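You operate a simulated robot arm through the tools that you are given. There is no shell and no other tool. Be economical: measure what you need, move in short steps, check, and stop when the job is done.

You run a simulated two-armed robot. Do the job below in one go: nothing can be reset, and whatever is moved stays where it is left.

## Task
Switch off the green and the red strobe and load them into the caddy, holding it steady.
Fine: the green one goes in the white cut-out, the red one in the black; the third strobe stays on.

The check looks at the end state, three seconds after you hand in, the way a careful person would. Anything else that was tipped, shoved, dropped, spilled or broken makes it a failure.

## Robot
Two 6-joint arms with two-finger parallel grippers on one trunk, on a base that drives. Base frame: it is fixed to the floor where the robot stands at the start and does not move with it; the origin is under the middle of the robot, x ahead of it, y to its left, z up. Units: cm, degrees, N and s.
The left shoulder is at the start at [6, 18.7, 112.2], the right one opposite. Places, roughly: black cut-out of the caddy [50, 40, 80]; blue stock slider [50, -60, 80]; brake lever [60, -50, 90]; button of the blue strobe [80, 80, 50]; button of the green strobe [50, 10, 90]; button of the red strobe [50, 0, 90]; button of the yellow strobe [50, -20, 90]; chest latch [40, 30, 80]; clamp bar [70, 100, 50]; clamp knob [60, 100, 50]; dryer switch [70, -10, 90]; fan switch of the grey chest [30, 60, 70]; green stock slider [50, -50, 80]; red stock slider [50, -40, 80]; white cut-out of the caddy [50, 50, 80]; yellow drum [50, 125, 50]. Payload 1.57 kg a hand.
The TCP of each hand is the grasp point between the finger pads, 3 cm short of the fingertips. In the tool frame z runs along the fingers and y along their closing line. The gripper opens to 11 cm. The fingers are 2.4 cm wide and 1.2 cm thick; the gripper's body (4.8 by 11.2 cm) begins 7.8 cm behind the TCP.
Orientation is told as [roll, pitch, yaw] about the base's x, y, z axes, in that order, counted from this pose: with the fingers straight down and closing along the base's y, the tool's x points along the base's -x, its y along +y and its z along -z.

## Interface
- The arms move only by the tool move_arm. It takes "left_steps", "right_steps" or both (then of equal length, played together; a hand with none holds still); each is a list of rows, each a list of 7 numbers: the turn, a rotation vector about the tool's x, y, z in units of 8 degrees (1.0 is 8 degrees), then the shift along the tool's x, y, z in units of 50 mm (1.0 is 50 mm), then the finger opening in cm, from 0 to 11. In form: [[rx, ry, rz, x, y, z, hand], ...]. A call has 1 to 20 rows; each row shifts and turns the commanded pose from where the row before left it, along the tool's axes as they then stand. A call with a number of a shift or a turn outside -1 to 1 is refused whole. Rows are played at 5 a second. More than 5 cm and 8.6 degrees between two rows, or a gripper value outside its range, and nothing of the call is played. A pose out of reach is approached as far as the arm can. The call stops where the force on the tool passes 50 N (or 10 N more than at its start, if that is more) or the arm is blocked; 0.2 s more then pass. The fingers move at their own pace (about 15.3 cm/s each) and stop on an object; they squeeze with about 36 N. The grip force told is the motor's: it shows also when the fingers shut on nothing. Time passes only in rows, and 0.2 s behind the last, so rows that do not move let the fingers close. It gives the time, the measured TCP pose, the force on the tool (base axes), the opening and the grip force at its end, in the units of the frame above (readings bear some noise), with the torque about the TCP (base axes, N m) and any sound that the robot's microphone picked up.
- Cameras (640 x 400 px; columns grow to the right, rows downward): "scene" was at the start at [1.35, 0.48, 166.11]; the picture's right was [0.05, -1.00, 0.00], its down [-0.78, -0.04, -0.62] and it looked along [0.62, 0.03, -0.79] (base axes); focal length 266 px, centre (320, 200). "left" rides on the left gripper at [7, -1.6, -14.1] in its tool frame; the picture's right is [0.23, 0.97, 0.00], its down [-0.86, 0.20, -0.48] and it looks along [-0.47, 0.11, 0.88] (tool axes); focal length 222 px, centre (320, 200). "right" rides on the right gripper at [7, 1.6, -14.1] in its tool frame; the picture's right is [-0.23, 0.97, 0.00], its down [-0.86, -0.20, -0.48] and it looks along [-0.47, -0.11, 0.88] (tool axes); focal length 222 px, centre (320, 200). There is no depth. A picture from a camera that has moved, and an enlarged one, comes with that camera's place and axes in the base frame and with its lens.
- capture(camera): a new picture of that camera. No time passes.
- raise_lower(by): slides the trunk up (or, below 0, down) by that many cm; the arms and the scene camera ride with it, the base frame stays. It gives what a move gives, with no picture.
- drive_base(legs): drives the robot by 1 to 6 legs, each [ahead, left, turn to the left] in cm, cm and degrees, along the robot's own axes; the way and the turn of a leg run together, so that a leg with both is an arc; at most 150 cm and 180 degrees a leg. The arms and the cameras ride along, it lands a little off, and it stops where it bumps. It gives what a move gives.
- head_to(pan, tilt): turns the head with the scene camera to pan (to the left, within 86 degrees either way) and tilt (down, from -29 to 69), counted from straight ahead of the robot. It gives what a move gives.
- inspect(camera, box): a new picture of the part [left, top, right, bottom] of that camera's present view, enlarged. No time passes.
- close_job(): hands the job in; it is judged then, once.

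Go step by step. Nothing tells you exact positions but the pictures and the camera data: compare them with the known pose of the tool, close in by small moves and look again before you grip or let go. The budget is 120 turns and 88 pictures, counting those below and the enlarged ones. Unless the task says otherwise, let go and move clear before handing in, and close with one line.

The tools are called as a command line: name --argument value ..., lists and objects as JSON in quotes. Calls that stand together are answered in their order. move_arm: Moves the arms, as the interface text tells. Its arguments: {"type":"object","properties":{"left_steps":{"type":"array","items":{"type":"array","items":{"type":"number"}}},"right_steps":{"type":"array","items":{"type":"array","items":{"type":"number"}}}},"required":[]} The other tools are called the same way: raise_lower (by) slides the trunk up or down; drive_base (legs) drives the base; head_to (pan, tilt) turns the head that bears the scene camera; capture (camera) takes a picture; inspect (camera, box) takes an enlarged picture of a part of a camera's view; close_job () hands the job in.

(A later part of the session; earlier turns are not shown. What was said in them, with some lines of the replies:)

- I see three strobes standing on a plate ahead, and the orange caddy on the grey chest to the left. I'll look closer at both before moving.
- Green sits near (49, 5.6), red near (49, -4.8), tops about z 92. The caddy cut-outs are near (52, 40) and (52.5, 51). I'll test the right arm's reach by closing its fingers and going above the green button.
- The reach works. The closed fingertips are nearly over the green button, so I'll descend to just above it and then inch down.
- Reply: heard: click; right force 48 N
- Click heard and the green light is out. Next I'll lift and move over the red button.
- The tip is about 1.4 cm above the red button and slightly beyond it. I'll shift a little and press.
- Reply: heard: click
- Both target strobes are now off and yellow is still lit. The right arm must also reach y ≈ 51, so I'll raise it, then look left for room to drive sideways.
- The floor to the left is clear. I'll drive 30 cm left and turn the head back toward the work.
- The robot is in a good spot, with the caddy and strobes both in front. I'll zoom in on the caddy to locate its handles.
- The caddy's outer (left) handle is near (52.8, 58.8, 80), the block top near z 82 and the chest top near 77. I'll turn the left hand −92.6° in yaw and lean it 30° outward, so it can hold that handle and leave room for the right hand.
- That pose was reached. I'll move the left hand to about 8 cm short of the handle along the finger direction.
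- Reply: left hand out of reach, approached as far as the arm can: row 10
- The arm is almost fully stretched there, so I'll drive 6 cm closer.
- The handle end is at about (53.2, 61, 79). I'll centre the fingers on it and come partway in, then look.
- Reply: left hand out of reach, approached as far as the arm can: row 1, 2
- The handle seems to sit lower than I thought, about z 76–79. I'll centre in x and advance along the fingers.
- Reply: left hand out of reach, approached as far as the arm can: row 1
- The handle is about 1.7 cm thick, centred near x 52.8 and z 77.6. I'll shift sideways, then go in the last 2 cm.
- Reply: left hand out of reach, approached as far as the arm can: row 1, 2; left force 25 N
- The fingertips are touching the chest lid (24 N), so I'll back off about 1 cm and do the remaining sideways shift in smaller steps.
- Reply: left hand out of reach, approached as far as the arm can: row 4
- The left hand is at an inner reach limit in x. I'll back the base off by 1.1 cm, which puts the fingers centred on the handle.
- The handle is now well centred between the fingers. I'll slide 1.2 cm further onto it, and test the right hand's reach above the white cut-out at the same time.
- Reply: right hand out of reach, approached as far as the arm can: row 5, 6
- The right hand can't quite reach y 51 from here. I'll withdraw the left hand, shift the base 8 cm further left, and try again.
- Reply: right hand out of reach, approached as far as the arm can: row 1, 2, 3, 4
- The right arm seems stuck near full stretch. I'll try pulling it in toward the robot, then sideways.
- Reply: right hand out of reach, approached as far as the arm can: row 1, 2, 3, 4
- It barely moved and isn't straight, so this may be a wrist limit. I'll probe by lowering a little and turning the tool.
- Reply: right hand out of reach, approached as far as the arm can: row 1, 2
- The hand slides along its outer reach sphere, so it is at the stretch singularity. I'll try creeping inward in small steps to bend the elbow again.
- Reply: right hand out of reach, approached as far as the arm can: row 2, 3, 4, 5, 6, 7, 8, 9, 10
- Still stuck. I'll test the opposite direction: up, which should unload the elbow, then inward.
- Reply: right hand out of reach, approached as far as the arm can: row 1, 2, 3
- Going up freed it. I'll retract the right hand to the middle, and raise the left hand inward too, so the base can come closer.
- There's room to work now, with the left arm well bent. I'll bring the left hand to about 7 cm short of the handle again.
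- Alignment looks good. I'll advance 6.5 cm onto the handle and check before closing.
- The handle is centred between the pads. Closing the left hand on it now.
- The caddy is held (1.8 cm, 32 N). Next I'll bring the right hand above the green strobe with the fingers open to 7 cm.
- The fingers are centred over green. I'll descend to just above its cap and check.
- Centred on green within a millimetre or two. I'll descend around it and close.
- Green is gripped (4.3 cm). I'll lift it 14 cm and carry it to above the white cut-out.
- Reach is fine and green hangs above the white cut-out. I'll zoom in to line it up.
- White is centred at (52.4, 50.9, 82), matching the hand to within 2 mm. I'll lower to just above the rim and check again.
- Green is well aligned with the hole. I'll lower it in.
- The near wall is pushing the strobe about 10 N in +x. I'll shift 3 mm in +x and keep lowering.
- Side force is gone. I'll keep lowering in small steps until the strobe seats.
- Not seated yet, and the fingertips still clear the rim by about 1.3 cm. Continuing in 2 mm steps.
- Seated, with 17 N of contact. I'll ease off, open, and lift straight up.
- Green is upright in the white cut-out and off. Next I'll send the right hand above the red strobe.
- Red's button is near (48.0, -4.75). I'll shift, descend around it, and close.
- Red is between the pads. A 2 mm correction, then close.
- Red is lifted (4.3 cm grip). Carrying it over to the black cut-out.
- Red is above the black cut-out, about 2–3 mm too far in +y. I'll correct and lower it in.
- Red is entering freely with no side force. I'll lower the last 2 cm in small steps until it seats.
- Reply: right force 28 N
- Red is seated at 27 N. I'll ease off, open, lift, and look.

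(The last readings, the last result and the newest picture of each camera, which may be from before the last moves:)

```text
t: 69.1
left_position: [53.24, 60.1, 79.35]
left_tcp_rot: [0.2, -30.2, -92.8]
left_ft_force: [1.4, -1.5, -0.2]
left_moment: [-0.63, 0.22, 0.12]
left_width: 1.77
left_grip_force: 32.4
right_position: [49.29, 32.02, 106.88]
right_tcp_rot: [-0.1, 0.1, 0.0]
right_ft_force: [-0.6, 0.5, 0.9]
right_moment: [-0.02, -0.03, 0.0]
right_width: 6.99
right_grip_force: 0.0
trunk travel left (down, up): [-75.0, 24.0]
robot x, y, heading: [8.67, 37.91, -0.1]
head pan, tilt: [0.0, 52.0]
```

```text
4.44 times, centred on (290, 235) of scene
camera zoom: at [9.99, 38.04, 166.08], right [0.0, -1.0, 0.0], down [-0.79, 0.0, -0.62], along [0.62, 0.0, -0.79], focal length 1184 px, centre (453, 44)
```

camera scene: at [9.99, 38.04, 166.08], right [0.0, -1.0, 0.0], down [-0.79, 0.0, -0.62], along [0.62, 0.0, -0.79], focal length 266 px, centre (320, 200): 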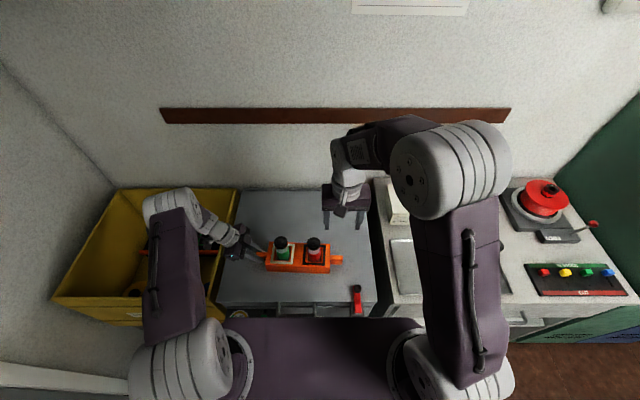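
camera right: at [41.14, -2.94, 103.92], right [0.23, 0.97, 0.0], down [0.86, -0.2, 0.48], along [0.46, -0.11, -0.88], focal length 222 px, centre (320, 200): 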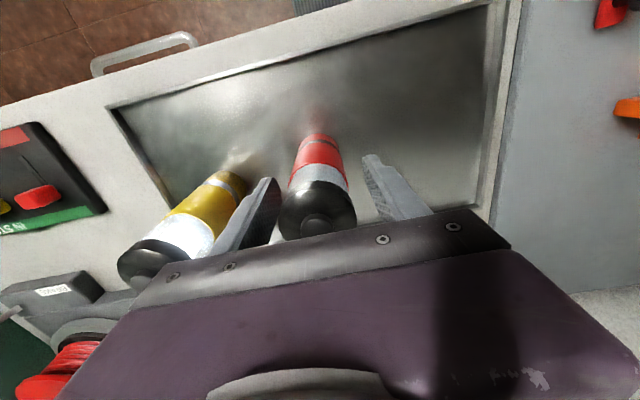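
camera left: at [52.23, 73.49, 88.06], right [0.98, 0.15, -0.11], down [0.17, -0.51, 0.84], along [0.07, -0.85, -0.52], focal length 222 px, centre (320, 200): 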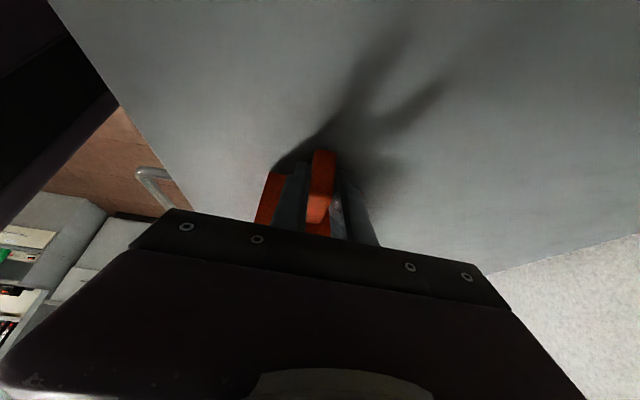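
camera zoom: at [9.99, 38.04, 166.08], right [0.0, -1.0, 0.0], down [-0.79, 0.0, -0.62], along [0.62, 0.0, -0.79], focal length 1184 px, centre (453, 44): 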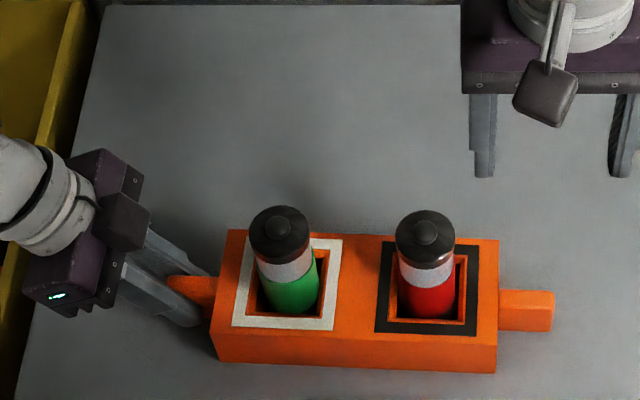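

Both strobes are in their cut-outs and dark. I'll release the left hand, back it off along its fingers, and move the right hand clear.

move_arm --left_steps '[[0, 0, 0, 0, 0, 0, 3], [0, 0, 0, 0, 0, 0, 5], [0, 0, 0, 0, 0, 0, 7], [0, 0, 0, 0, 0, 0, 7], [0, 0, 0, 0, 0, -0.5, 7], [0, 0, 0, 0, 0, -0.8, 7], [0, 0, 0, 0, 0, -0.8, 7], [0, 0, 0, -0.2, 0, -0.7, 7], [0, 0, 0, 0, 0, 0, 7]]' --right_steps '[[0, 0, 0, 0, 0, 0, 7], [0, 0, 0, 0, 0, 0, 7], [0, 0, 0, 0.2, -0.3, -0.5, 7], [0, 0, 0, 0.2, -0.3, -0.5, 7], [0, 0, 0, 0.2, 0, -0.5, 7], [0, 0, 0, 0, 0, 0, 7], [0, 0, 0, 0, 0, 0, 7], [0, 0, 0, 0, 0, 0, 7], [0, 0, 0, 0, 0, 0, 7]]'

head_to --pan -15 --tilt 50

capture --camera "scene"

capture --camera "right"

```text
t: 71.1
left_position: [53.71, 66.38, 91.98]
left_tcp_rot: [0.2, -30.2, -92.7]
left_ft_force: [-1.3, 0.7, -0.4]
left_moment: [0.0, 0.01, 0.02]
left_width: 7.02
left_grip_force: 0.1
right_position: [46.3, 29.08, 114.2]
right_tcp_rot: [-0.1, 0.1, -0.1]
right_ft_force: [-0.1, 0.2, 0.4]
right_moment: [-0.01, -0.01, -0.01]
right_width: 6.97
right_grip_force: 0.0
trunk travel left (down, up): [-75.0, 24.0]
robot x, y, heading: [9.17, 37.97, -0.1]
head pan, tilt: [0.0, 52.0]
```

```text
t: 71.8
left_position: [53.69, 66.32, 92.04]
left_tcp_rot: [0.1, -30.2, -92.8]
left_ft_force: [-1.0, 0.1, 0.9]
left_moment: [0.03, 0.02, -0.03]
left_width: 7.0
left_grip_force: 0.0
right_position: [46.27, 29.2, 114.14]
right_tcp_rot: [-0.1, 0.1, -0.1]
right_ft_force: [-0.1, -0.2, 0.0]
right_moment: [0.02, -0.01, -0.01]
right_width: 7.01
right_grip_force: 0.1
trunk travel left (down, up): [-75.0, 24.0]
robot x, y, heading: [8.55, 38.13, -0.1]
head pan, tilt: [-15.0, 50.0]
```

```text
26 pictures are left
camera scene: at [10.01, 36.14, 166.35], right [-0.26, -0.97, 0.0], down [-0.74, 0.2, -0.64], along [0.62, -0.17, -0.77], focal length 266 px, centre (320, 200)
```

scene: 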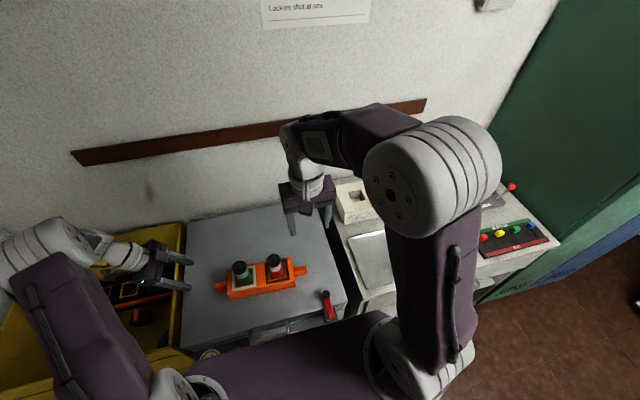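

```text
25 pictures are left
camera right: at [39.38, 30.68, 128.48], right [0.23, 0.97, 0.0], down [0.86, -0.2, 0.48], along [0.46, -0.11, -0.88], focal length 222 px, centre (320, 200)
```

right: 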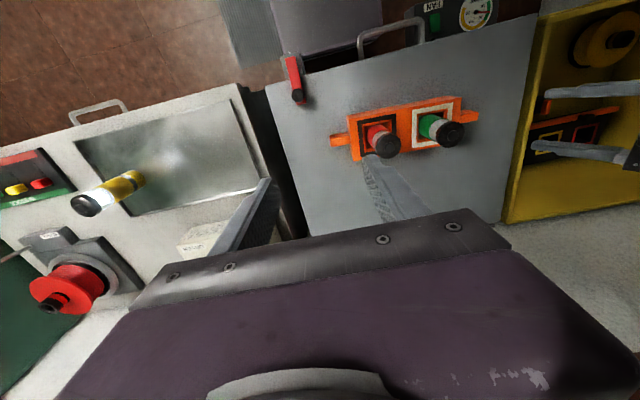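

Both loaded strobes are dark and upright, yellow still glows on the tray, and both hands are clear. Handing in.

close_job

```text
The job is handed in.
```

The green strobe is off in the white cut-out and the red one is off in the black, loaded while the left hand held the caddy steady; the yellow strobe is still on and both hands are clear.
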